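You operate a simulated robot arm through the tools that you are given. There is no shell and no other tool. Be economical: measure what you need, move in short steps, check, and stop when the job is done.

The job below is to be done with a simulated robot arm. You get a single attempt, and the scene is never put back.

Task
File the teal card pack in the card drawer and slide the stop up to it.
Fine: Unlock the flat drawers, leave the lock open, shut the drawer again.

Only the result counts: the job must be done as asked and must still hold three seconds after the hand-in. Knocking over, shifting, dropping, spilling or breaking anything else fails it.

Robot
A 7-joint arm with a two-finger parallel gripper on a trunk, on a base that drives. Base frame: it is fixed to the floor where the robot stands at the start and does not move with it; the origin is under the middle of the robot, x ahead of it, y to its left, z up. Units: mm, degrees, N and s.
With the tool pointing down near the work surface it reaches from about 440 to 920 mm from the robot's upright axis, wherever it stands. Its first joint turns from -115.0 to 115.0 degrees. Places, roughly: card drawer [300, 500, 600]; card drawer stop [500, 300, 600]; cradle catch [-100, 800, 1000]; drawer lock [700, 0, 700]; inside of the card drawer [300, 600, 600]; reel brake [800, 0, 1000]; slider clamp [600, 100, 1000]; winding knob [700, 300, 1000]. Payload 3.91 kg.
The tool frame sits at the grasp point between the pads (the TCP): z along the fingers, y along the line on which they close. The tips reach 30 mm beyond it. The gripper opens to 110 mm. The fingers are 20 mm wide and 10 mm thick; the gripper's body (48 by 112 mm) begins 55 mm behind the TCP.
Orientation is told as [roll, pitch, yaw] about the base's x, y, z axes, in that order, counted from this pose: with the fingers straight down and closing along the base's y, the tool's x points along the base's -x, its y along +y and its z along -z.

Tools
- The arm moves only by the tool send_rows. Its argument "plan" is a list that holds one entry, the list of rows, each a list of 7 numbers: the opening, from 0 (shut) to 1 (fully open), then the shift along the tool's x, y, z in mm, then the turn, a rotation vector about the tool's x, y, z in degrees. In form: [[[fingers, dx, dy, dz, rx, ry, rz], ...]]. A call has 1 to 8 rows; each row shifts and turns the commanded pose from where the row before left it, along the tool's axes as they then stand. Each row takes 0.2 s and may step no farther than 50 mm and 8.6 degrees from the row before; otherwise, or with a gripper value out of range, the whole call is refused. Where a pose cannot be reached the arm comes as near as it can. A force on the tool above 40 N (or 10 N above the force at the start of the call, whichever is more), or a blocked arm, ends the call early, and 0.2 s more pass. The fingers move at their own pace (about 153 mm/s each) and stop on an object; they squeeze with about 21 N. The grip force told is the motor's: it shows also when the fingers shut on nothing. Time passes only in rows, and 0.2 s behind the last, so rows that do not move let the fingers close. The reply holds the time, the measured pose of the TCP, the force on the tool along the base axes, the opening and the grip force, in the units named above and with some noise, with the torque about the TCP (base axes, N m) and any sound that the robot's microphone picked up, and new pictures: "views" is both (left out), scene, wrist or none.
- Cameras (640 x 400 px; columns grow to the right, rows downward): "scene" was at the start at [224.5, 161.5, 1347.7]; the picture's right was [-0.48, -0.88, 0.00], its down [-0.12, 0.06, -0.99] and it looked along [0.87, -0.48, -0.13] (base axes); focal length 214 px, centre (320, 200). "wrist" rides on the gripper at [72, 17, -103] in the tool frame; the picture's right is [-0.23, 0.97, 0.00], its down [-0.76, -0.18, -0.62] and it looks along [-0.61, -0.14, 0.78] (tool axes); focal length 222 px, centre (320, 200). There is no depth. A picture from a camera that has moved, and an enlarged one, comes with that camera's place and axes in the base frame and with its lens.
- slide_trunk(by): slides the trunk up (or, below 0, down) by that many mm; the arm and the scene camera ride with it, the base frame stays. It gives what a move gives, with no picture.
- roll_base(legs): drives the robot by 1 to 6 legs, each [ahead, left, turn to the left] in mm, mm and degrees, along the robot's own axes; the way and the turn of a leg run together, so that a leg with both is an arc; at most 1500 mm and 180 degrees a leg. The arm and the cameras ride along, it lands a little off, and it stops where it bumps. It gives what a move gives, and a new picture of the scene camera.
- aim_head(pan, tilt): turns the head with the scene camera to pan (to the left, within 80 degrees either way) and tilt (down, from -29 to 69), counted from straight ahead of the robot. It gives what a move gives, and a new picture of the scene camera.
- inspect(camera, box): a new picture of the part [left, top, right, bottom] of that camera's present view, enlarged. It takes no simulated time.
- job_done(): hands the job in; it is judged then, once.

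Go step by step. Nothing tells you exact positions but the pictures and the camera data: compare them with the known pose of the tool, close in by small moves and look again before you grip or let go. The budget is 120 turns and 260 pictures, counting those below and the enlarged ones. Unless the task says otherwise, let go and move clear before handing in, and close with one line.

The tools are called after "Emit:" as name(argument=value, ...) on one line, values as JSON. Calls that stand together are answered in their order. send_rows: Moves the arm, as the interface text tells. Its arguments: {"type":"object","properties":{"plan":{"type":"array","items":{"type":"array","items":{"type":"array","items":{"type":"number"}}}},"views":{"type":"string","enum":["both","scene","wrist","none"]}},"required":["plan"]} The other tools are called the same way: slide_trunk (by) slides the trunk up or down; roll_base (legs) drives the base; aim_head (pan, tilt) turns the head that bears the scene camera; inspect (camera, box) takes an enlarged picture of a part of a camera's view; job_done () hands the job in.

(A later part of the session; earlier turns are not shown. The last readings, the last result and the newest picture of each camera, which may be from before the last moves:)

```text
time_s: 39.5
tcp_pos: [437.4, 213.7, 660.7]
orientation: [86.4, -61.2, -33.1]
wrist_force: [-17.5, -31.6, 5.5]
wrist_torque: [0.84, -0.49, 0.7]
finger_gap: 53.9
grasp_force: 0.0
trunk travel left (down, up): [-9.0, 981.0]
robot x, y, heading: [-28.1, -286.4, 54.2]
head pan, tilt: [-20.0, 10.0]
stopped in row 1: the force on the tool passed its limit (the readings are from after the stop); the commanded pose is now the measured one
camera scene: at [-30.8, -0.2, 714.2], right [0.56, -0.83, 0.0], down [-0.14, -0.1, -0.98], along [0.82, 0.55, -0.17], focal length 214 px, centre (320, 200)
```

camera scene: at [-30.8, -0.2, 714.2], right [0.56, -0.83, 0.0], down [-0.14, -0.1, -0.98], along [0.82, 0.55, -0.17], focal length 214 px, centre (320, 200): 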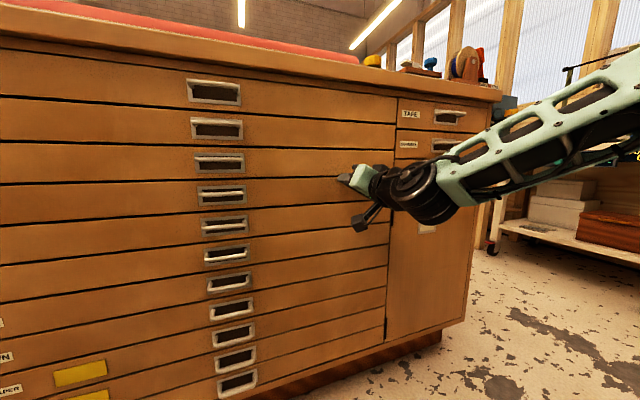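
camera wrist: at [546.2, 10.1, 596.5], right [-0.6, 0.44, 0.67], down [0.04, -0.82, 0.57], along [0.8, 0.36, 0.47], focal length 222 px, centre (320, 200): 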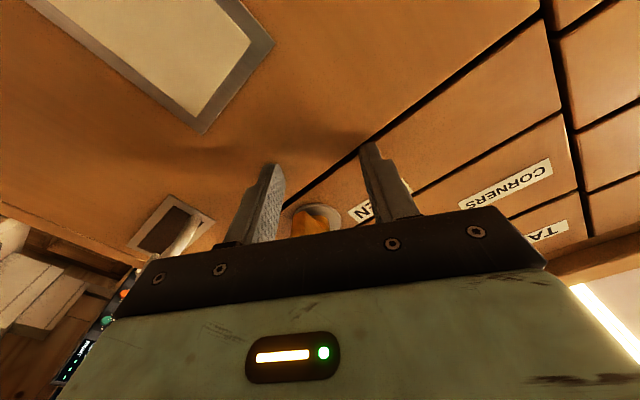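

Still pressing on the front. I will pull back first, then fold.

Emit:
send_rows(plan=[[[0.5, 0, 0, -12, 1.5, 2.5, 0], [0.5, 0, 0, -12, 3, 5, 0], [0.5, 0, 0, -15, 4, 7.2, 0], [0.5, 0, 0, -15, 4, 7.2, 0], [0.5, 0, 0, -15, 4, 7.2, 0], [0.5, 0, 0, -10, 4, 7.2, 0], [0.5, 0, 0, 0, 4, 7.2, 0], [0.5, 0, 0, 0, 4, 7.2, 0]]], views="scene")

```text
time_s: 41.4
tcp_pos: [495.8, 159.6, 565.4]
orientation: [15.8, -26.0, 21.7]
wrist_force: [1.7, -2.1, 0.2]
wrist_torque: [0.17, 0.16, 0.12]
finger_gap: 54.9
grasp_force: 0.0
out of reach, approached as far as the arm can: row 2, 3, 4, 5, 6, 7, 8
trunk travel left (down, up): [-9.0, 981.0]
robot x, y, heading: [-25.4, -287.7, 54.1]
head pan, tilt: [-20.0, 10.0]
camera scene: at [-30.3, 0.1, 714.0], right [0.56, -0.83, 0.0], down [-0.14, -0.1, -0.98], along [0.82, 0.55, -0.17], focal length 214 px, centre (320, 200)
```

scene: 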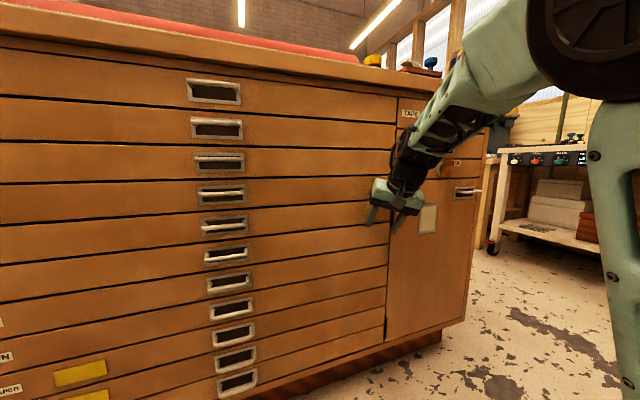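

The arm unfolded again; fingers are now near the front, pointing mostly down. I will pull straight away from the bench.

Emit:
send_rows(plan=[[[0.5, 30.2, -16.6, -20, 0, 0, 0], [0.5, 30.2, -16.6, -20, 0, 0, 0], [0.5, 30.2, -16.6, -20, 0, 0, 0], [0.5, 0, 0, 0, 0, 0, 0]]], views="none")

```text
time_s: 42.4
tcp_pos: [467.8, 70.8, 552.0]
orientation: [15.2, -26.0, 21.1]
wrist_force: [-0.6, 0.3, 0.9]
wrist_torque: [-0.03, -0.01, 0.01]
finger_gap: 54.9
grasp_force: 0.0
out of reach, approached as far as the arm can: row 1, 2, 3
trunk travel left (down, up): [-9.0, 981.0]
robot x, y, heading: [-24.3, -286.9, 54.0]
head pan, tilt: [-20.0, 10.0]
```

Clear now. I will turn right and drive to near the starting stand, with the trunk up a bit.

Emit:
slide_trunk(by=130)

Emit:
roll_base(legs=[[40, 0, 0], [0, 0, -54], [0, 190, 0]])

Emit:
inspect(camera="wrist", box=[0, 0, 640, 400])

```text
time_s: 43.9
tcp_pos: [468.3, 70.8, 682.3]
orientation: [15.4, -25.9, 21.2]
wrist_force: [0.5, 0.2, 0.3]
wrist_torque: [0.03, 0.06, 0.02]
finger_gap: 55.1
grasp_force: 0.0
trunk travel left (down, up): [-139.0, 851.0]
robot x, y, heading: [-24.1, -290.2, 54.1]
head pan, tilt: [-20.0, 10.0]
```

```text
time_s: 45.7
tcp_pos: [553.8, 10.3, 682.1]
orientation: [15.4, -26.2, 11.0]
wrist_force: [1.0, -0.1, 0.3]
wrist_torque: [-0.03, -0.03, 0.0]
finger_gap: 55.0
grasp_force: 0.1
trunk travel left (down, up): [-139.0, 851.0]
robot x, y, heading: [1.9, -259.1, 44.0]
head pan, tilt: [-20.0, 10.0]
stopped in leg 2: the robot was blocked; the commanded pose is now the measured one
camera scene: at [50.7, 29.8, 843.9], right [0.4, -0.91, 0.0], down [-0.16, -0.07, -0.98], along [0.9, 0.4, -0.17], focal length 214 px, centre (320, 200)
```

scene: 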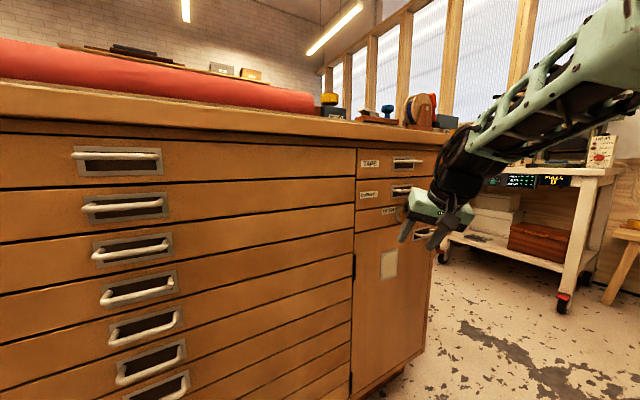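

```text
1.00 times, centred on (320, 200) of wrist
camera zoom: at [445.7, -19.6, 743.8], right [-0.09, 0.94, 0.33], down [0.5, -0.25, 0.83], along [0.86, 0.24, -0.44], focal length 222 px, centre (320, 200)
```

zoom: 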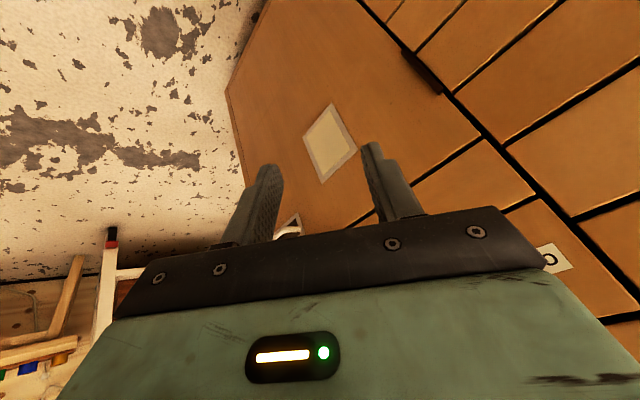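

Turning was blocked after 10° by what is behind. I will raise the arm above the bench, drive forward-left, then turn right to the starting heading.

Emit:
slide_trunk(by=500)

Emit:
roll_base(legs=[[137, 144, 0], [0, 0, -44]])

```text
refused: 500 is not a number from -400 to 400
```

```text
time_s: 47.0
tcp_pos: [552.1, 116.5, 682.1]
orientation: [14.9, -25.7, 11.2]
wrist_force: [-9.1, -13.8, 8.6]
wrist_torque: [0.22, 0.05, 0.29]
finger_gap: 51.6
grasp_force: 0.0
trunk travel left (down, up): [-139.0, 851.0]
robot x, y, heading: [7.2, -144.7, 44.0]
head pan, tilt: [-20.0, 10.0]
stopped in leg 1: the force on the tool passed its limit (the readings are from after the stop); the commanded pose is now the measured one
camera scene: at [49.8, 139.8, 843.9], right [0.4, -0.91, 0.0], down [-0.16, -0.07, -0.98], along [0.9, 0.4, -0.17], focal length 214 px, centre (320, 200)
```

scene: 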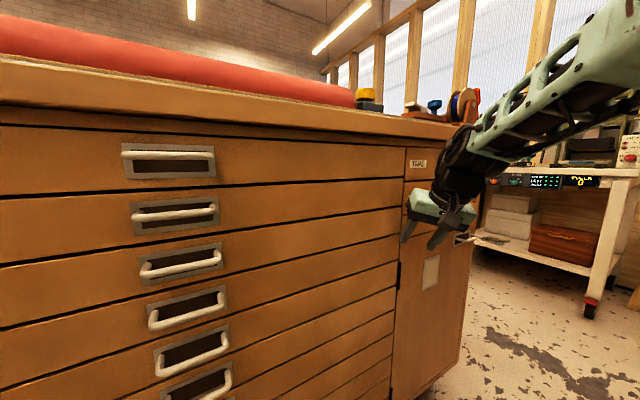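

The trunk move was refused (limit 400) and the tool touched the front lightly; no harm seen. I will back off a little and turn right, now that there is room behind.

Emit:
roll_base(legs=[[-30, 0, 0], [0, 0, -44]])

```text
time_s: 49.8
tcp_pos: [560.0, -352.8, 682.2]
orientation: [15.0, -25.8, -32.5]
wrist_force: [-0.7, -0.2, 1.5]
wrist_torque: [0.01, 0.0, 0.02]
finger_gap: 55.2
grasp_force: 0.2
trunk travel left (down, up): [-139.0, 851.0]
robot x, y, heading: [-19.2, -165.4, 0.2]
head pan, tilt: [-20.0, 10.0]
camera scene: at [212.0, 9.6, 843.9], right [-0.34, -0.94, 0.0], down [-0.16, 0.06, -0.98], along [0.93, -0.33, -0.17], focal length 214 px, centre (320, 200)
```

scene: 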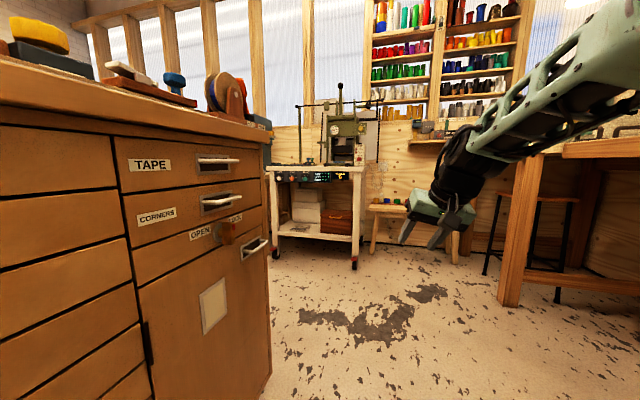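

The lock column is well in view. I will shift the base left 100 mm and turn the tool (about 75°) so that it faces the bench front rolled 45°.

Emit:
roll_base(legs=[[0, 100, 0]])

Emit:
send_rows(plan=[[[0.5, 0, 0, 0, -7.2, -1.49, -1.44], [0.5, 0, 0, 0, -7.2, -1.49, -1.44], [0.5, 0, 0, 0, -7.2, -1.49, -1.44], [0.5, 0, 0, 0, -7.2, -1.49, -1.44], [0.5, 0, 0, 0, -7.2, -1.49, -1.44]]], views="none")

Emit:
send_rows(plan=[[[0.5, 0, 0, 0, -7.2, -1.49, -1.44], [0.5, 0, 0, 0, -7.2, -1.49, -1.44], [0.5, 0, 0, 0, -7.2, -1.49, -1.44], [0.5, 0, 0, 0, -7.2, -1.49, -1.44], [0.5, 0, 0, 0, -7.2, -1.49, -1.44], [0.5, 0, 0, 0, 0, 0, 0]]], views="both")

```text
time_s: 50.9
tcp_pos: [560.9, -254.6, 682.5]
orientation: [14.9, -25.8, -32.4]
wrist_force: [0.0, 0.6, -0.6]
wrist_torque: [0.04, 0.0, 0.0]
finger_gap: 55.0
grasp_force: 0.0
trunk travel left (down, up): [-139.0, 851.0]
robot x, y, heading: [-16.3, -68.7, 0.2]
head pan, tilt: [-20.0, 10.0]
camera scene: at [211.6, 108.8, 843.9], right [-0.34, -0.94, 0.0], down [-0.16, 0.06, -0.98], along [0.93, -0.33, -0.17], focal length 214 px, centre (320, 200)
```

scene: 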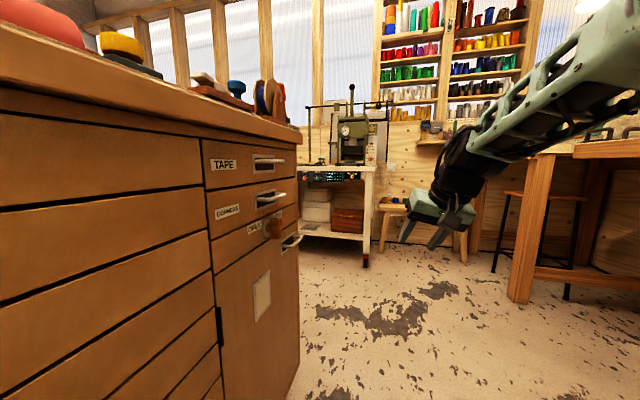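

```text
time_s: 52.1
tcp_pos: [560.8, -254.7, 681.8]
orientation: [50.0, -35.8, -30.2]
wrist_force: [0.2, -0.1, 0.0]
wrist_torque: [-0.03, 0.01, -0.01]
finger_gap: 55.0
grasp_force: 0.0
trunk travel left (down, up): [-139.0, 851.0]
robot x, y, heading: [-17.4, -64.2, -0.0]
head pan, tilt: [-20.0, 10.0]
```

```text
time_s: 53.5
tcp_pos: [561.5, -254.3, 681.9]
orientation: [89.9, -45.1, -36.1]
wrist_force: [-0.6, -0.3, -0.1]
wrist_torque: [0.01, 0.03, -0.01]
finger_gap: 54.9
grasp_force: 0.1
trunk travel left (down, up): [-139.0, 851.0]
robot x, y, heading: [-15.4, -63.7, 0.4]
head pan, tilt: [-20.0, 10.0]
camera scene: at [211.6, 108.8, 843.9], right [-0.34, -0.94, 0.0], down [-0.16, 0.06, -0.98], along [0.93, -0.33, -0.17], focal length 214 px, centre (320, 200)
camera wrist: at [447.2, -299.6, 643.0], right [-0.43, 0.31, 0.85], down [0.17, -0.89, 0.41], along [0.89, 0.32, 0.33], focal length 222 px, centre (320, 200)
```

scene: 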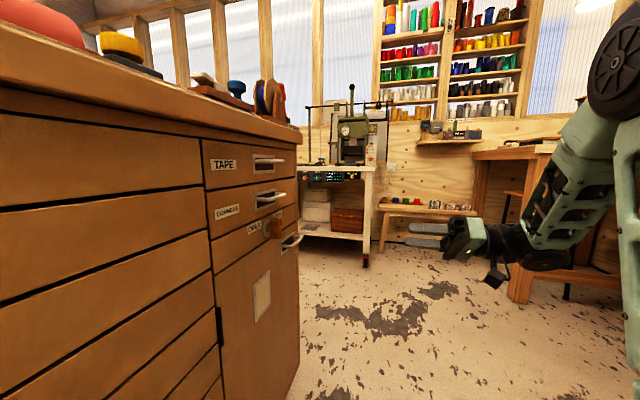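
wrist: 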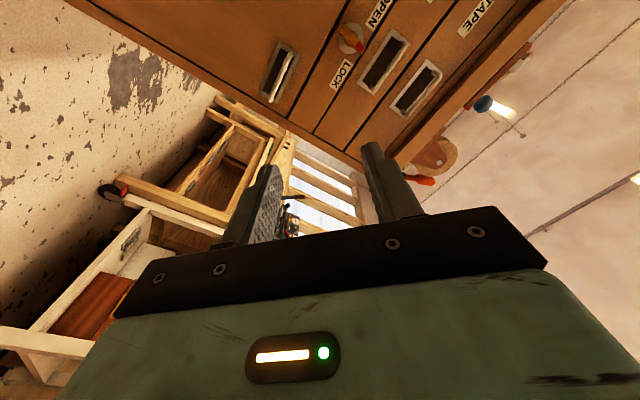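

The tool is square to the bench and in reach; the wrist view puts the knob at about (703, 64, 699). I will align laterally and advance to a standoff.

Emit:
send_rows(plan=[[[0.5, 19.5, 30.8, 0, 0, 0, 0], [0.5, 19.5, 30.8, 0, 0, 0, 0], [0.5, 0, 0, 48, 0, 0, 0], [0.5, 0, 0, 48, 0, 0, 0], [0.5, 0, 0, 48, 0, 0, 0], [0.5, 0, 0, 48, 0, 0, 0], [0.5, 0, 0, 48, 0, 0, 0], [0.5, 0, 0, 0, 0, 0, 0]]], views="both")

```text
time_s: 55.3
tcp_pos: [644.6, -18.1, 695.6]
orientation: [89.6, -45.0, -36.0]
wrist_force: [0.2, -0.4, -0.2]
wrist_torque: [0.01, 0.02, 0.0]
finger_gap: 54.7
grasp_force: 0.0
trunk travel left (down, up): [-139.0, 851.0]
robot x, y, heading: [-18.2, -66.3, 0.1]
head pan, tilt: [-20.0, 10.0]
camera scene: at [211.6, 108.9, 843.9], right [-0.34, -0.94, 0.0], down [-0.16, 0.06, -0.98], along [0.93, -0.33, -0.17], focal length 214 px, centre (320, 200)
camera wrist: at [530.9, -63.2, 657.7], right [-0.42, 0.31, 0.85], down [0.17, -0.89, 0.41], along [0.89, 0.32, 0.33], focal length 222 px, centre (320, 200)
```

scene: 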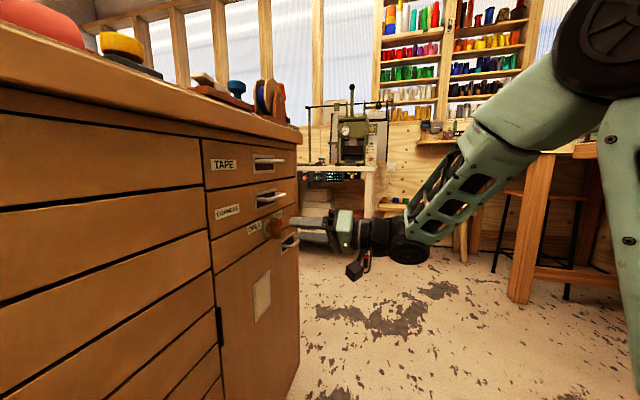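
wrist: 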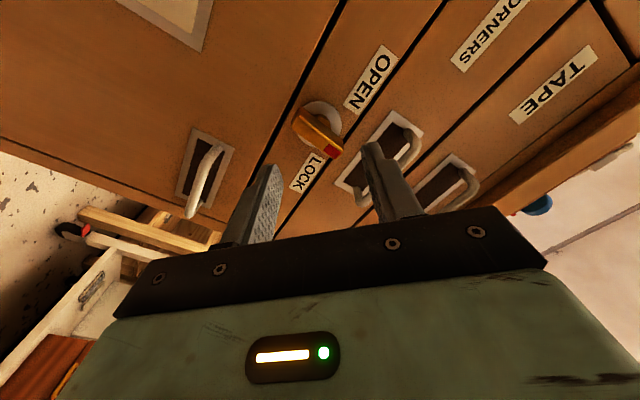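

Nearly aligned; I will zoom in to fine-tune before advancing.

Emit:
inspect(camera="wrist", box=[240, 70, 400, 170])

```text
4.00 times, centred on (320, 120) of wrist
camera zoom: at [530.9, -63.2, 657.7], right [-0.42, 0.31, 0.85], down [0.17, -0.89, 0.41], along [0.89, 0.32, 0.33], focal length 888 px, centre (320, 520)
```

zoom: 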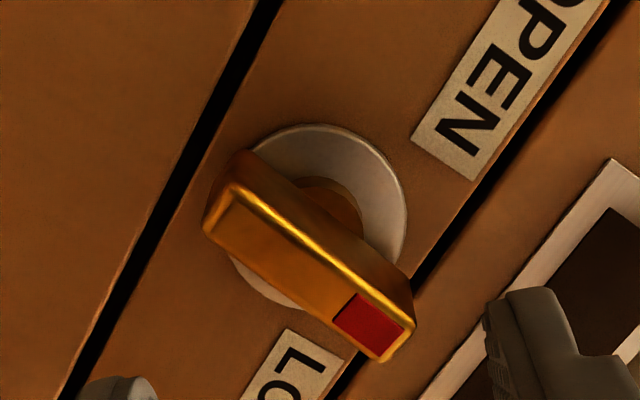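

The knob is centred in front of the tool, but its bar now looks nearly vertical — an earlier touch seems to have turned it part of the way toward OPEN. I will check with the scene camera.

Emit:
inspect(camera="scene", box=[200, 190, 328, 270])

```text
5.00 times, centred on (264, 230) of scene
camera zoom: at [211.6, 108.9, 843.9], right [-0.34, -0.94, 0.0], down [-0.16, 0.06, -0.98], along [0.93, -0.33, -0.17], focal length 1072 px, centre (600, 50)
```

zoom: 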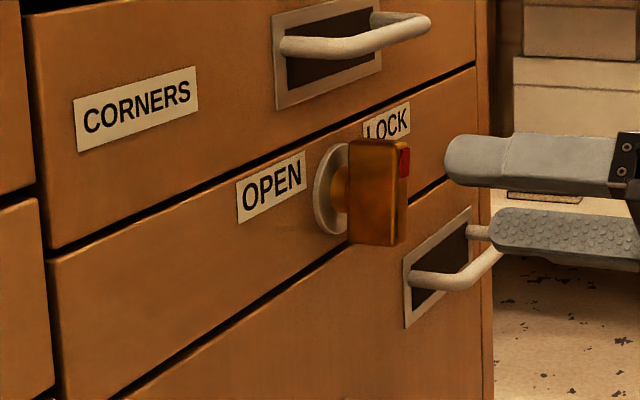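

Confirmed: the bar is now almost vertical. I will roll the tool back about 38° to straddle it, and advance 40 mm before checking.

Emit:
send_rows(plan=[[[0.5, 0, 0, 0, 0, 0, -7.6], [0.5, 0, 0, 0, 0, 0, -7.6], [0.5, 0, 0, 0, 0, 0, -7.6], [0.5, 0, 0, 0, 0, 0, -7.6], [0.5, 0, 0, 0, 0, 0, -7.6], [0.5, 0, 0, 15, 0, 0, 0], [0.5, 0, 0, 15, 0, 0, 0], [0.5, 0, 0, 0, 0, 0, 0]]], views="wrist")

Emit:
inspect(camera="wrist", box=[200, 70, 424, 210])

```text
time_s: 57.1
tcp_pos: [662.0, 5.5, 697.5]
orientation: [88.6, -83.0, -34.8]
wrist_force: [-0.6, 0.5, 0.7]
wrist_torque: [-0.01, 0.01, -0.03]
finger_gap: 55.4
grasp_force: 0.1
trunk travel left (down, up): [-139.0, 851.0]
robot x, y, heading: [-17.4, -63.5, 0.0]
head pan, tilt: [-20.0, 10.0]
camera wrist: at [579.4, -61.9, 627.9], right [-0.76, 0.55, 0.34], down [-0.15, -0.66, 0.74], along [0.64, 0.51, 0.58], focal length 222 px, centre (320, 200)
```

wrist: 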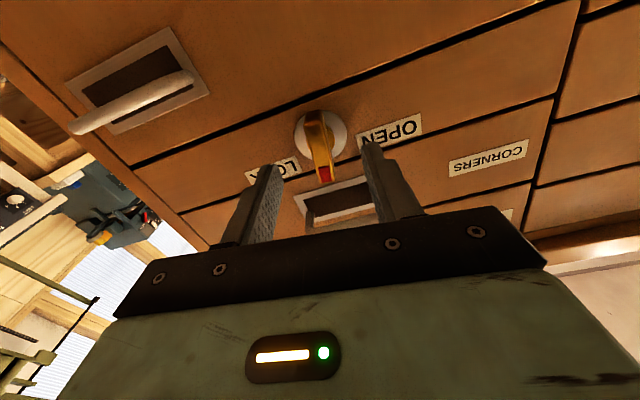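

```text
2.86 times, centred on (312, 140) of wrist
camera zoom: at [579.4, -61.9, 627.9], right [-0.76, 0.55, 0.34], down [-0.15, -0.66, 0.74], along [0.64, 0.51, 0.58], focal length 635 px, centre (343, 371)
```

zoom: 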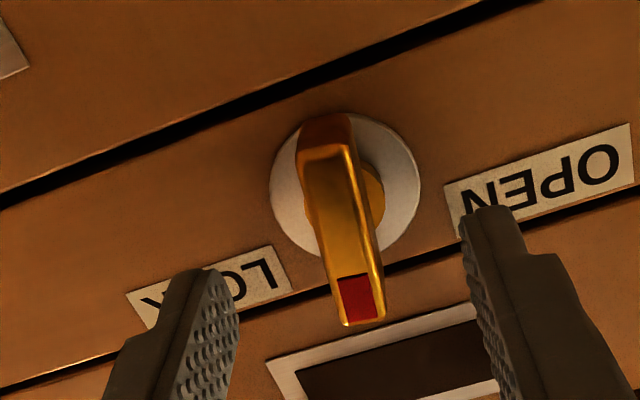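

The fingers straddle the bar cleanly. I will advance 32 mm and close.

Emit:
send_rows(plan=[[[0.5, 0, 0, 11, 0, 0, 0], [0.5, 0, 0, 11, 0, 0, 0], [0.5, 0, 0, 10, 0, 0, 0], [0.5, 0, 0, 0, 0, 0, 0], [0.1, 0, 0, 0, 0, 0, 0], [0.1, 0, 0, 0, 0, 0, 0], [0.1, 0, 0, 0, 0, 0, 0]]], views="wrist")

```text
time_s: 58.7
tcp_pos: [680.2, 33.6, 696.1]
orientation: [88.8, -83.0, -34.8]
wrist_force: [-4.7, 4.3, 0.9]
wrist_torque: [0.28, -0.19, 0.31]
finger_gap: 21.6
grasp_force: 44.7
trunk travel left (down, up): [-139.0, 851.0]
robot x, y, heading: [-17.1, -65.1, 0.6]
head pan, tilt: [-20.0, 10.0]
camera wrist: at [598.1, -34.9, 628.0], right [-0.76, 0.55, 0.34], down [-0.15, -0.66, 0.74], along [0.63, 0.51, 0.58], focal length 222 px, centre (320, 200)
```

wrist: 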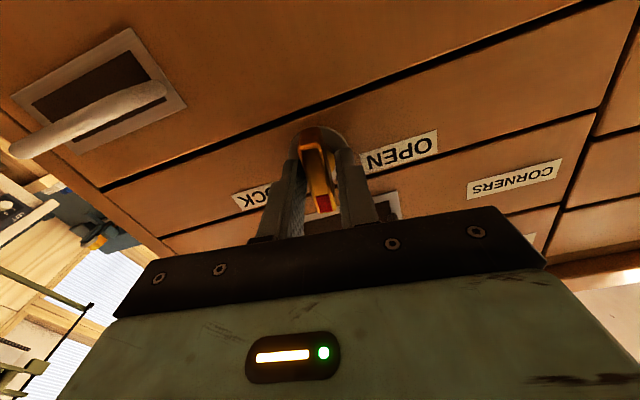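

The bar is gripped (gap 21.6 mm). I will turn it counter-clockwise toward OPEN.

Emit:
send_rows(plan=[[[0.1, 0, 0, 0, 0, 0, -7.4], [0.1, 0, 0, 0, 0, 0, -7.4], [0.1, 0, 0, 0, 0, 0, -7.4], [0.1, 0, 0, 0, 0, 0, -7.4], [0.1, 0, 0, 0, 0, 0, -7.4], [0.1, 0, 0, 0, 0, 0, -7.4], [0.1, 0, 0, 0, 0, 0, -7.4], [0.1, 0, 0, 0, 0, 0, 0]]], views="both")

```text
time_s: 60.5
tcp_pos: [679.6, 33.2, 695.8]
orientation: [-89.6, -45.1, 144.0]
wrist_force: [-32.9, 16.8, -6.1]
wrist_torque: [-0.27, 0.52, 0.29]
finger_gap: 21.8
grasp_force: 45.2
trunk travel left (down, up): [-139.0, 851.0]
robot x, y, heading: [-19.4, -67.4, 0.2]
head pan, tilt: [-20.0, 10.0]
camera scene: at [211.0, 109.3, 843.9], right [-0.34, -0.94, 0.0], down [-0.16, 0.06, -0.98], along [0.93, -0.33, -0.17], focal length 214 px, centre (320, 200)
camera wrist: at [648.9, -71.7, 633.9], right [-0.69, 0.49, -0.53], down [-0.7, -0.26, 0.67], along [0.19, 0.83, 0.53], focal length 222 px, centre (320, 200)
```

scene: 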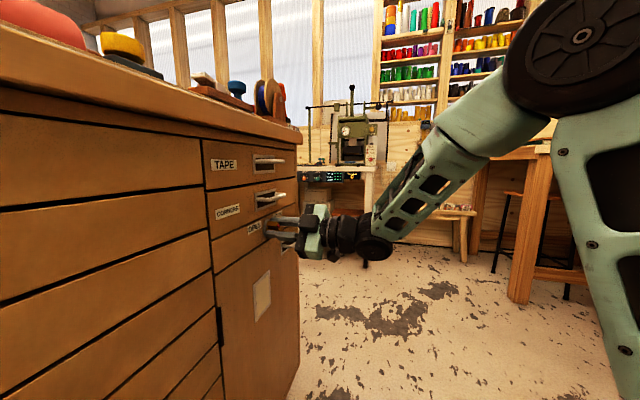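
wrist: 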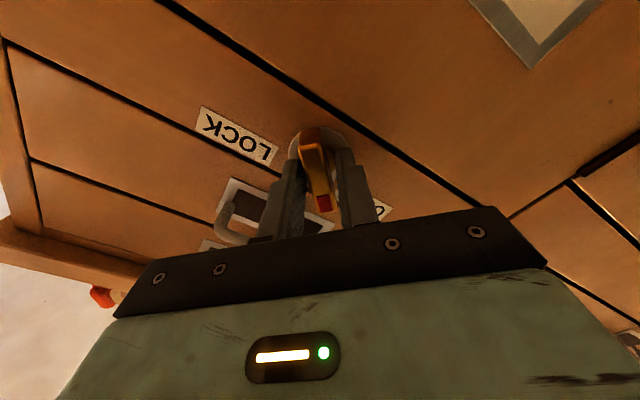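

The knob followed to about 45° left. I will nudge a few degrees more to be sure it meets its end, then release and back off to look.

Emit:
send_rows(plan=[[[0.1, 0, 0, 0, 0, 0, -4], [0.1, 0, 0, 0, 0, 0, -4], [0.1, 0, 0, 0, 0, 0, 0]]], views="none")

Emit:
send_rows(plan=[[[0.5, 0, 0, 0, 0, 0, 0], [0.5, 0, 0, 0, 0, 0, 0], [0.5, 0, 0, -20, 0, 0, 0], [0.5, 0, 0, -30, 0, 0, 0], [0.5, 0, 0, -30, 0, 0, 0], [0.5, 0, 0, 0, 0, 0, 0]]], views="wrist")

Emit:
inspect(camera="scene", box=[200, 190, 328, 270])

```text
time_s: 61.3
tcp_pos: [678.2, 33.0, 694.8]
orientation: [-89.5, -37.2, 144.0]
wrist_force: [-27.9, 18.0, -15.3]
wrist_torque: [-0.08, 0.37, 0.91]
finger_gap: 21.6
grasp_force: 44.5
trunk travel left (down, up): [-139.0, 851.0]
robot x, y, heading: [-18.5, -62.8, 0.3]
head pan, tilt: [-20.0, 10.0]
```

```text
time_s: 62.7
tcp_pos: [634.3, -33.8, 697.2]
orientation: [-89.8, -37.1, 143.8]
wrist_force: [-1.3, 0.2, -0.7]
wrist_torque: [-0.04, 0.0, -0.02]
finger_gap: 55.1
grasp_force: 0.0
trunk travel left (down, up): [-139.0, 851.0]
robot x, y, heading: [-18.9, -65.3, 0.0]
head pan, tilt: [-20.0, 10.0]
camera wrist: at [610.0, -143.8, 640.3], right [-0.62, 0.45, -0.64], down [-0.77, -0.21, 0.6], along [0.14, 0.87, 0.48], focal length 222 px, centre (320, 200)
```

wrist: 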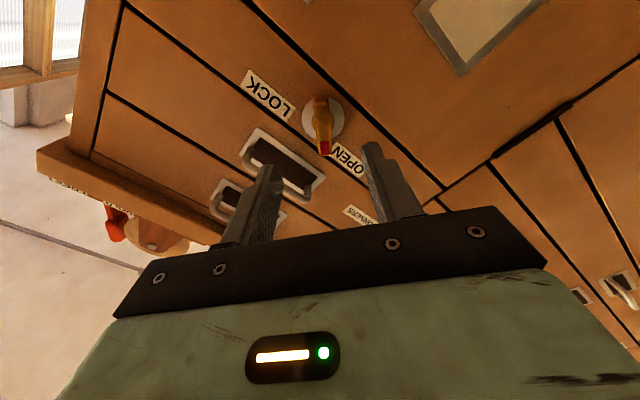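

```text
5.00 times, centred on (264, 230) of scene
camera zoom: at [211.6, 108.9, 843.9], right [-0.34, -0.94, 0.0], down [-0.16, 0.06, -0.98], along [0.93, -0.33, -0.17], focal length 1072 px, centre (600, 50)
```

zoom: 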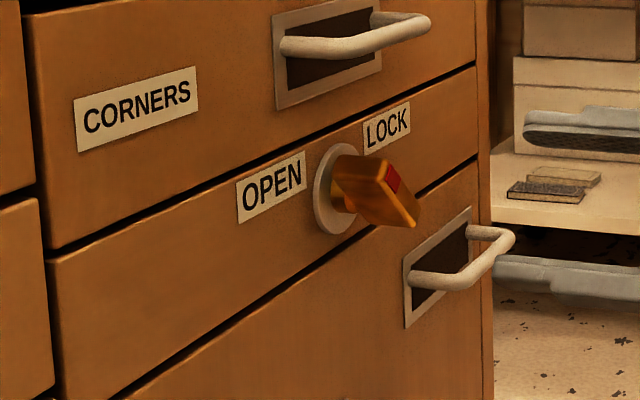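

The bar now points to OPEN. Next is the CARD drawer handle, which I put near z = 660; I will drive the base along the bench to the left keeping the same arm pose, so the tool ends in front of the handles.

Emit:
roll_base(legs=[[-523, 323, 0]])

Emit:
inspect(camera="wrist", box=[0, 0, 640, 400])

```text
time_s: 66.2
tcp_pos: [111.0, 290.2, 696.9]
orientation: [-89.9, -37.2, 143.9]
wrist_force: [0.6, 0.8, 0.1]
wrist_torque: [0.0, 0.03, 0.03]
finger_gap: 55.0
grasp_force: 0.1
trunk travel left (down, up): [-139.0, 851.0]
robot x, y, heading: [-542.0, 252.8, 0.4]
head pan, tilt: [-20.0, 10.0]
camera scene: at [-312.1, 430.5, 843.9], right [-0.34, -0.94, 0.0], down [-0.16, 0.06, -0.98], along [0.93, -0.33, -0.17], focal length 214 px, centre (320, 200)
```

scene: 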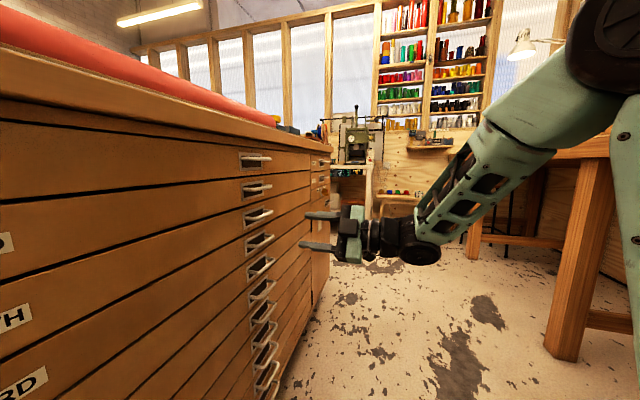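

```text
1.00 times, centred on (320, 200) of wrist
camera zoom: at [87.6, 179.7, 640.3], right [-0.63, 0.45, -0.64], down [-0.77, -0.21, 0.6], along [0.14, 0.87, 0.48], focal length 222 px, centre (320, 200)
```

zoom: 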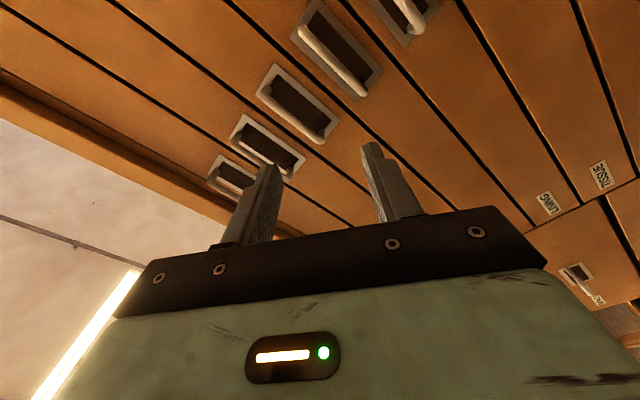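

The fourth handle (CARD, checked against the LINING label in the fifth row) has its bar near e = -60, z = 655. I will roll the tool so the fingers close vertically, and move to a standoff.

Emit:
send_rows(plan=[[[0.4, 0, 0, 0, 0, 0, -7.4], [0.4, 0, 0, 0, 0, 0, -7.4], [0.4, 0, 0, 0, 0, 0, -7.4], [0.4, 0, 0, 0, 0, 0, -7.4], [0.4, 0, 0, 0, 0, 0, -7.4], [0.4, 19, 42, 0, 0, 0, 0], [0.4, 0, 0, 45, 0, 0, 0], [0.4, 0, 0, 0, 0, 0, 0]]], views="wrist")

Emit:
inspect(camera="scene", box=[230, 190, 390, 290])

```text
time_s: 68.0
tcp_pos: [153.2, 314.7, 656.9]
orientation: [-89.8, -0.2, 144.1]
wrist_force: [0.6, 0.0, 0.0]
wrist_torque: [-0.02, -0.04, -0.02]
finger_gap: 44.1
grasp_force: 0.1
trunk travel left (down, up): [-139.0, 851.0]
robot x, y, heading: [-539.8, 255.3, 0.7]
head pan, tilt: [-20.0, 10.0]
camera wrist: at [149.6, 190.8, 638.5], right [-0.19, 0.13, -0.97], down [-0.98, -0.06, 0.18], along [-0.03, 0.99, 0.14], focal length 222 px, centre (320, 200)
```

wrist: 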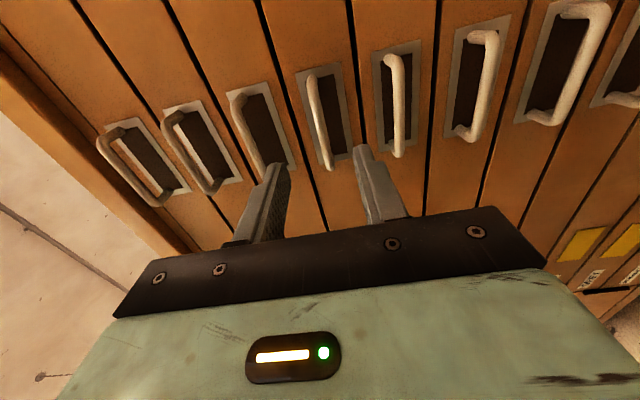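

```text
4.00 times, centred on (310, 240) of scene
camera zoom: at [-312.1, 430.5, 843.9], right [-0.34, -0.94, 0.0], down [-0.16, 0.06, -0.98], along [0.93, -0.33, -0.17], focal length 858 px, centre (360, 40)
```

zoom: 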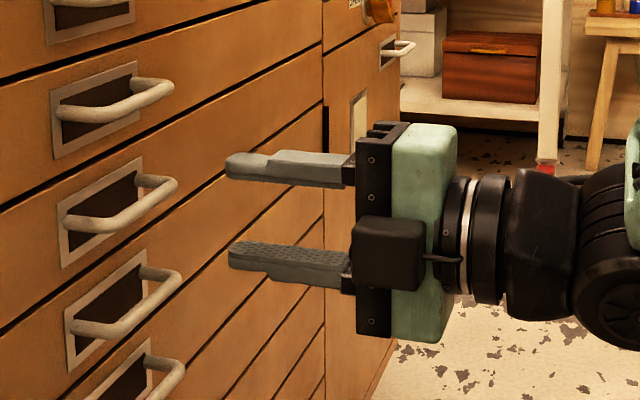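

The fingers are aligned with the fourth handle's bar. I will shift 15 mm along the bar, advance 55 mm and look again.

Emit:
send_rows(plan=[[[0.4, 15, 0, 15, 0, 0, 0], [0.4, 0, 0, 20, 0, 0, 0], [0.4, 0, 0, 20, 0, 0, 0], [0.4, 0, 0, 0, 0, 0, 0]]], views="wrist")

Emit:
inspect(camera="scene", box=[230, 190, 390, 290])

```text
time_s: 69.0
tcp_pos: [197.5, 352.8, 655.4]
orientation: [-89.9, -0.2, 144.1]
wrist_force: [-0.1, 1.1, 0.0]
wrist_torque: [0.01, 0.0, 0.0]
finger_gap: 44.0
grasp_force: 0.0
trunk travel left (down, up): [-139.0, 851.0]
robot x, y, heading: [-542.6, 256.7, 0.5]
head pan, tilt: [-20.0, 10.0]
camera wrist: at [194.0, 226.7, 638.1], right [-0.19, 0.13, -0.97], down [-0.98, -0.06, 0.18], along [-0.03, 0.99, 0.14], focal length 222 px, centre (320, 200)
```

wrist: 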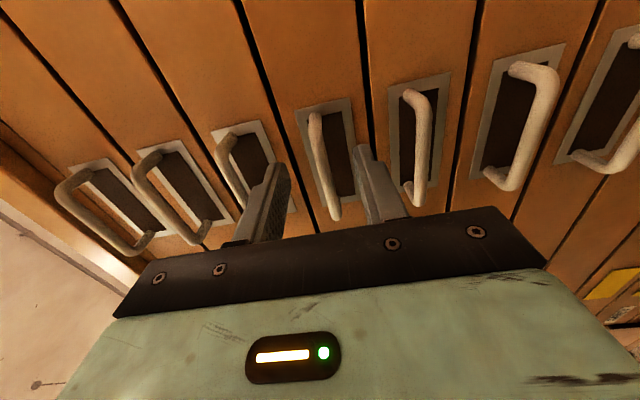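

```text
4.00 times, centred on (310, 240) of scene
camera zoom: at [-312.0, 430.5, 843.9], right [-0.34, -0.94, 0.0], down [-0.16, 0.06, -0.98], along [0.93, -0.33, -0.17], focal length 858 px, centre (360, 40)
```

zoom: 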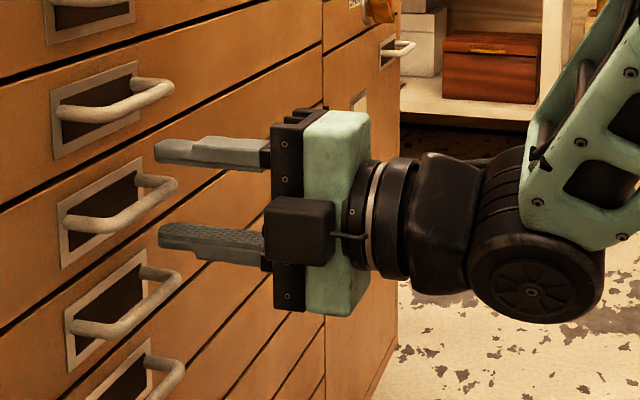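

The fourth handle is between the fingers' line. I will advance 26 mm and close.

Emit:
send_rows(plan=[[[0.4, 0, 0, 13, 0, 0, 0], [0.4, 0, 0, 13, 0, 0, 0], [0.4, 0, 0, 0, 0, 0, 0], [0.0, 0, 0, 0, 0, 0, 0], [0.0, 0, 0, 0, 0, 0, 0], [0.0, 0, 0, 0, 0, 0, 0]]], views="wrist")

Emit:
inspect(camera="scene", box=[230, 190, 390, 290])

```text
time_s: 70.4
tcp_pos: [212.3, 372.5, 652.3]
orientation: [-89.7, -0.4, 144.1]
wrist_force: [-1.8, 1.2, -9.8]
wrist_torque: [-0.32, -0.45, -0.63]
finger_gap: 9.0
grasp_force: 44.5
trunk travel left (down, up): [-139.0, 851.0]
robot x, y, heading: [-542.2, 252.5, 0.6]
head pan, tilt: [-20.0, 10.0]
camera wrist: at [208.7, 247.7, 636.5], right [-0.19, 0.13, -0.97], down [-0.98, -0.06, 0.18], along [-0.03, 0.99, 0.14], focal length 222 px, centre (320, 200)
```

wrist: 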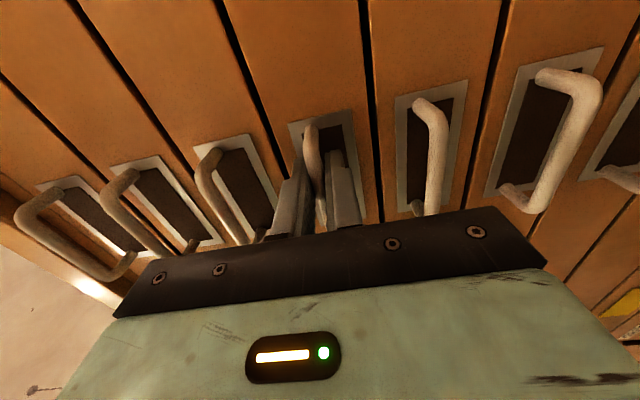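

```text
4.00 times, centred on (310, 240) of scene
camera zoom: at [-311.8, 430.6, 843.7], right [-0.34, -0.94, 0.0], down [-0.16, 0.06, -0.98], along [0.93, -0.33, -0.17], focal length 858 px, centre (360, 40)
```

zoom: 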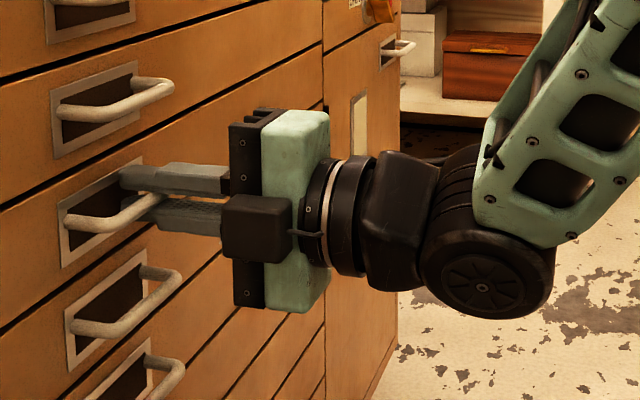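

The bar is gripped. I will pull gently 40 mm straight out and check that it moves.

Emit:
send_rows(plan=[[[0, 0, 3, -8, 0, 0, 0], [0, 0, 0, -10, 0, 0, 0], [0, 0, 0, -10, 0, 0, 0], [0, 0, 0, -12, 0, 0, 0], [0, 0, 0, 0, 0, 0, 0]]], views="scene")

```text
time_s: 71.6
tcp_pos: [188.6, 340.9, 652.3]
orientation: [-89.9, -0.2, 144.1]
wrist_force: [-2.3, 3.2, 8.1]
wrist_torque: [-0.14, -0.27, 0.1]
finger_gap: 8.8
grasp_force: 45.4
trunk travel left (down, up): [-139.0, 851.0]
robot x, y, heading: [-541.3, 254.0, 0.6]
head pan, tilt: [-20.0, 10.0]
camera scene: at [-312.3, 430.6, 844.1], right [-0.34, -0.94, 0.0], down [-0.16, 0.06, -0.98], along [0.93, -0.33, -0.17], focal length 214 px, centre (320, 200)
```

scene: 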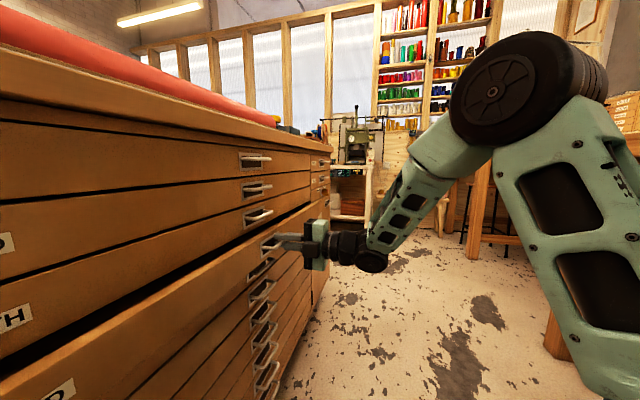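

The CARD drawer is open 40 mm. I will pull about 100 mm more.

Emit:
send_rows(plan=[[[0, 0, 0, -14, 0, 0, 0], [0, 0, 0, -15, 0, 0, 0], [0, 0, 0, -15, 0, 0, 0], [0, 0, 0, -15, 0, 0, 0], [0, 0, 0, -15, 0, 0, 0], [0, 0, 0, -15, 0, 0, 0], [0, 0, 0, -15, 0, 0, 0], [0, 0, 0, 0, 0, 0, 0]]], views="scene")

Emit:
aim_head(pan=20, tilt=55)

```text
time_s: 73.4
tcp_pos: [127.8, 256.1, 653.5]
orientation: [-89.9, -0.1, 144.2]
wrist_force: [-4.7, 4.9, 21.3]
wrist_torque: [-0.05, -0.3, 0.68]
finger_gap: 8.9
grasp_force: 45.2
trunk travel left (down, up): [-139.0, 851.0]
robot x, y, heading: [-546.2, 249.5, 0.3]
head pan, tilt: [-20.0, 10.0]
camera scene: at [-312.6, 430.6, 844.2], right [-0.34, -0.94, 0.0], down [-0.16, 0.06, -0.98], along [0.93, -0.33, -0.17], focal length 214 px, centre (320, 200)
```

scene: 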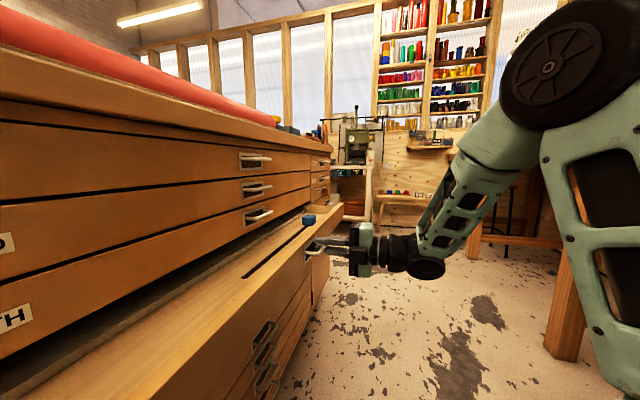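

```text
time_s: 74.5
tcp_pos: [126.7, 255.0, 652.4]
orientation: [-89.9, -0.2, 144.2]
wrist_force: [-8.6, 5.1, 22.5]
wrist_torque: [-0.1, -0.3, -0.01]
finger_gap: 8.9
grasp_force: 45.8
trunk travel left (down, up): [-139.0, 851.0]
robot x, y, heading: [-540.2, 258.3, 0.5]
head pan, tilt: [20.0, 55.0]
camera scene: at [-332.6, 486.9, 775.8], right [0.35, -0.94, 0.0], down [-0.77, -0.29, -0.57], along [0.54, 0.2, -0.82], focal length 214 px, centre (320, 200)
```

scene: 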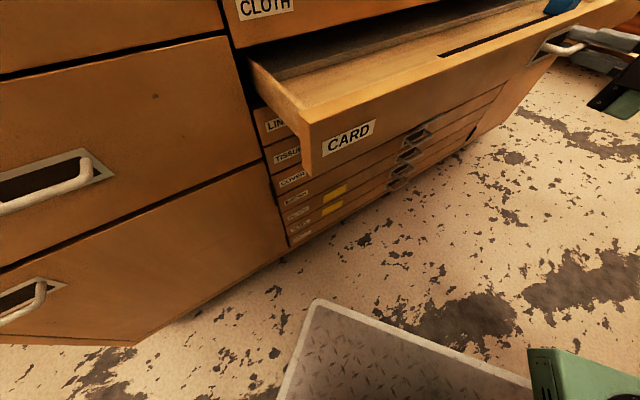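

The CARD drawer is open about 145 mm; it has a ledge with a slot and a blue stop knob at the right. I will let go and back the tool off, then look in from above.

Emit:
send_rows(plan=[[[0.4, 0, 0, 0, 0, 0, 0], [0.4, 0, 0, 0, 0, 0, 0], [0.4, 0, 0, -25, 0, 0, 0], [0.4, 0, 0, -40, 0, 0, 0], [0.4, 0, 0, -40, 0, 0, 0], [0.4, 0, 0, -40, 0, 0, 0]]], views="none")

Emit:
slide_trunk(by=300)

Emit:
aim_head(pan=15, tilt=45)

```text
time_s: 75.9
tcp_pos: [42.2, 137.6, 652.6]
orientation: [-89.8, -0.3, 144.1]
wrist_force: [0.0, 0.0, -0.5]
wrist_torque: [-0.01, 0.02, -0.01]
finger_gap: 43.8
grasp_force: 0.1
trunk travel left (down, up): [-139.0, 851.0]
robot x, y, heading: [-541.6, 257.4, 0.1]
head pan, tilt: [20.0, 55.0]
```

```text
time_s: 78.9
tcp_pos: [42.9, 138.2, 953.4]
orientation: [-89.8, -0.3, 144.1]
wrist_force: [0.6, 0.2, 0.3]
wrist_torque: [-0.03, -0.01, 0.01]
finger_gap: 44.3
grasp_force: 0.0
trunk travel left (down, up): [-439.0, 551.0]
robot x, y, heading: [-543.9, 253.2, 0.3]
head pan, tilt: [20.0, 55.0]
```

```text
time_s: 79.6
tcp_pos: [43.8, 138.1, 952.3]
orientation: [-89.8, -0.2, 144.2]
wrist_force: [-0.4, 0.6, 0.1]
wrist_torque: [0.02, 0.03, -0.02]
finger_gap: 43.9
grasp_force: 0.1
trunk travel left (down, up): [-439.0, 551.0]
robot x, y, heading: [-544.9, 252.9, 0.7]
head pan, tilt: [15.0, 45.0]
camera scene: at [-321.3, 483.3, 1088.9], right [0.27, -0.96, 0.0], down [-0.68, -0.19, -0.71], along [0.68, 0.19, -0.71], focal length 214 px, centre (320, 200)
```

scene: 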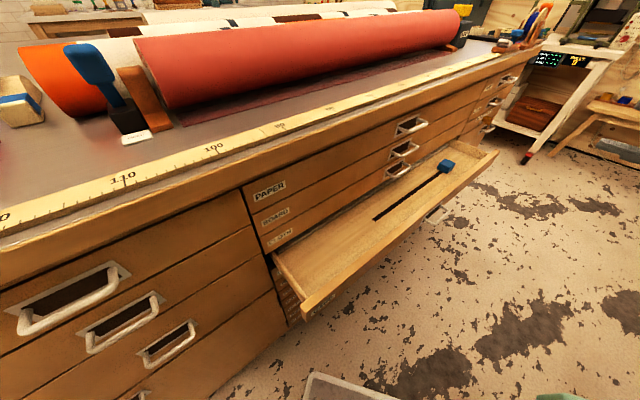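

Inside the drawer is a wooden floor with a slot, and the blue stop sits at the slot's right end. Zooming in for detail, and then finding the teal pack.

Emit:
inspect(camera="scene", box=[250, 130, 510, 330])

Emit:
aim_head(pan=75, tilt=30)

```text
2.00 times, centred on (380, 230) of scene
camera zoom: at [-321.3, 483.3, 1088.9], right [0.27, -0.96, 0.0], down [-0.68, -0.19, -0.71], along [0.68, 0.19, -0.71], focal length 429 px, centre (200, 140)
```

zoom: 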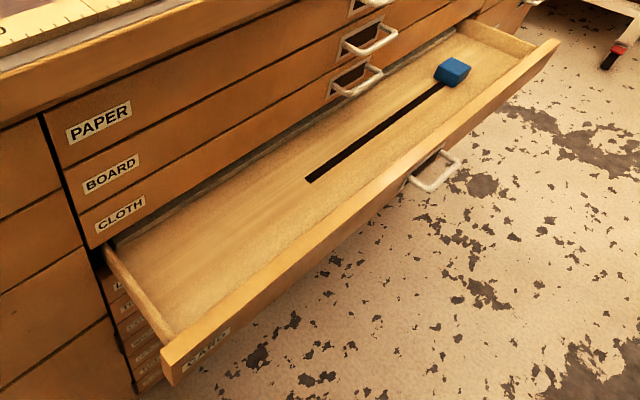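

```text
time_s: 80.9
tcp_pos: [42.6, 136.9, 952.7]
orientation: [-89.8, -0.2, 144.1]
wrist_force: [0.1, 0.1, 0.8]
wrist_torque: [-0.01, 0.0, 0.06]
finger_gap: 43.9
grasp_force: 0.0
trunk travel left (down, up): [-439.0, 551.0]
robot x, y, heading: [-540.4, 252.5, 0.5]
head pan, tilt: [75.0, 30.0]
camera scene: at [-376.8, 549.2, 1111.6], right [0.97, -0.25, 0.0], down [-0.13, -0.48, -0.87], along [0.22, 0.84, -0.5], focal length 214 px, centre (320, 200)
```

scene: 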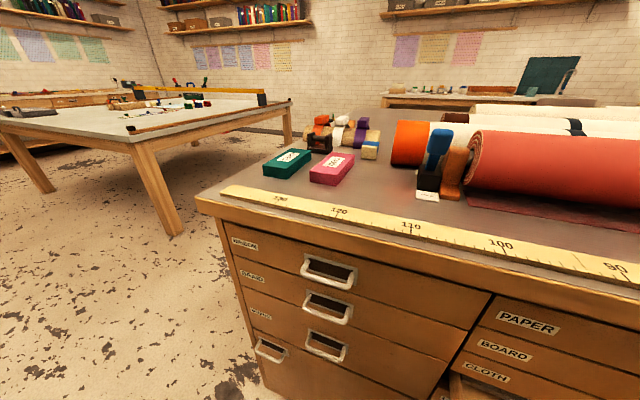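

The teal pack lies on the bench near its left end, next to the pink one. Zooming in to measure.

Emit:
inspect(camera="scene", box=[220, 100, 460, 250])

```text
2.67 times, centred on (340, 175) of scene
camera zoom: at [-376.8, 549.2, 1111.6], right [0.97, -0.25, 0.0], down [-0.13, -0.48, -0.87], along [0.22, 0.84, -0.5], focal length 572 px, centre (267, 267)
```

zoom: 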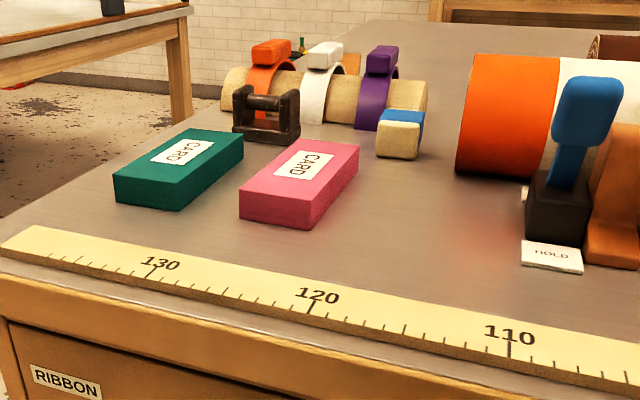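

The teal pack is about 53 × 116 × 23 mm, centred near (-327, 1014), long side square to the bench front. I will raise the trunk so the arm clears everything and turn the base left to face it.

Emit:
slide_trunk(by=350)

Emit:
aim_head(pan=20, tilt=45)

Emit:
roll_base(legs=[[0, 0, 60]])

```text
time_s: 84.3
tcp_pos: [42.1, 139.6, 1303.1]
orientation: [-89.9, -0.2, 144.2]
wrist_force: [0.5, -0.1, 0.3]
wrist_torque: [0.0, 0.02, 0.01]
finger_gap: 43.9
grasp_force: 0.1
trunk travel left (down, up): [-789.0, 201.0]
robot x, y, heading: [-537.6, 255.2, 0.5]
head pan, tilt: [75.0, 30.0]
```

```text
time_s: 85.6
tcp_pos: [43.1, 138.2, 1301.9]
orientation: [-89.9, -0.3, 144.1]
wrist_force: [0.6, -0.1, 0.2]
wrist_torque: [0.01, 0.01, -0.01]
finger_gap: 43.9
grasp_force: 0.1
trunk travel left (down, up): [-789.0, 201.0]
robot x, y, heading: [-542.3, 253.7, 0.3]
head pan, tilt: [20.0, 45.0]
camera scene: at [-323.4, 490.1, 1439.0], right [0.35, -0.94, 0.0], down [-0.66, -0.25, -0.71], along [0.66, 0.25, -0.71], focal length 214 px, centre (320, 200)
```

scene: 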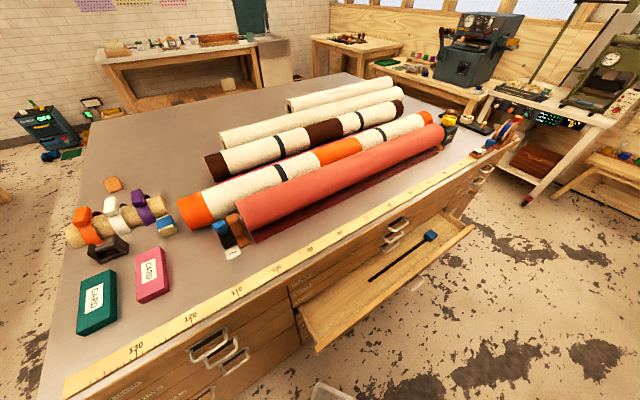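

```text
time_s: 88.6
tcp_pos: [-148.6, 703.1, 1301.2]
orientation: [-89.8, -0.2, -155.9]
wrist_force: [-0.9, -0.9, 0.0]
wrist_torque: [-0.01, -0.01, 0.02]
finger_gap: 44.2
grasp_force: 0.2
trunk travel left (down, up): [-789.0, 201.0]
robot x, y, heading: [-543.6, 254.1, 60.3]
head pan, tilt: [20.0, 45.0]
camera scene: at [-634.5, 560.7, 1439.0], right [0.99, -0.17, 0.0], down [-0.12, -0.7, -0.71], along [0.12, 0.7, -0.71], focal length 214 px, centre (320, 200)
```

scene: 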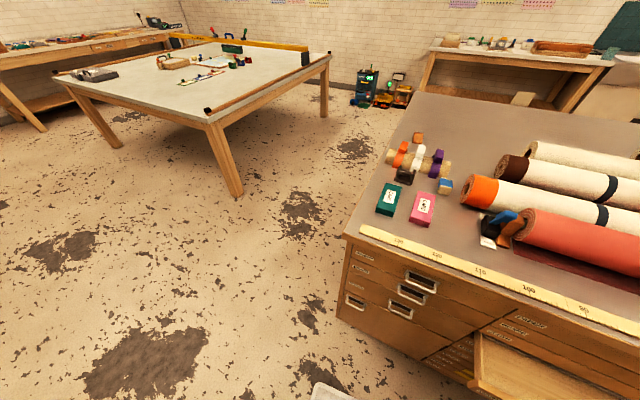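

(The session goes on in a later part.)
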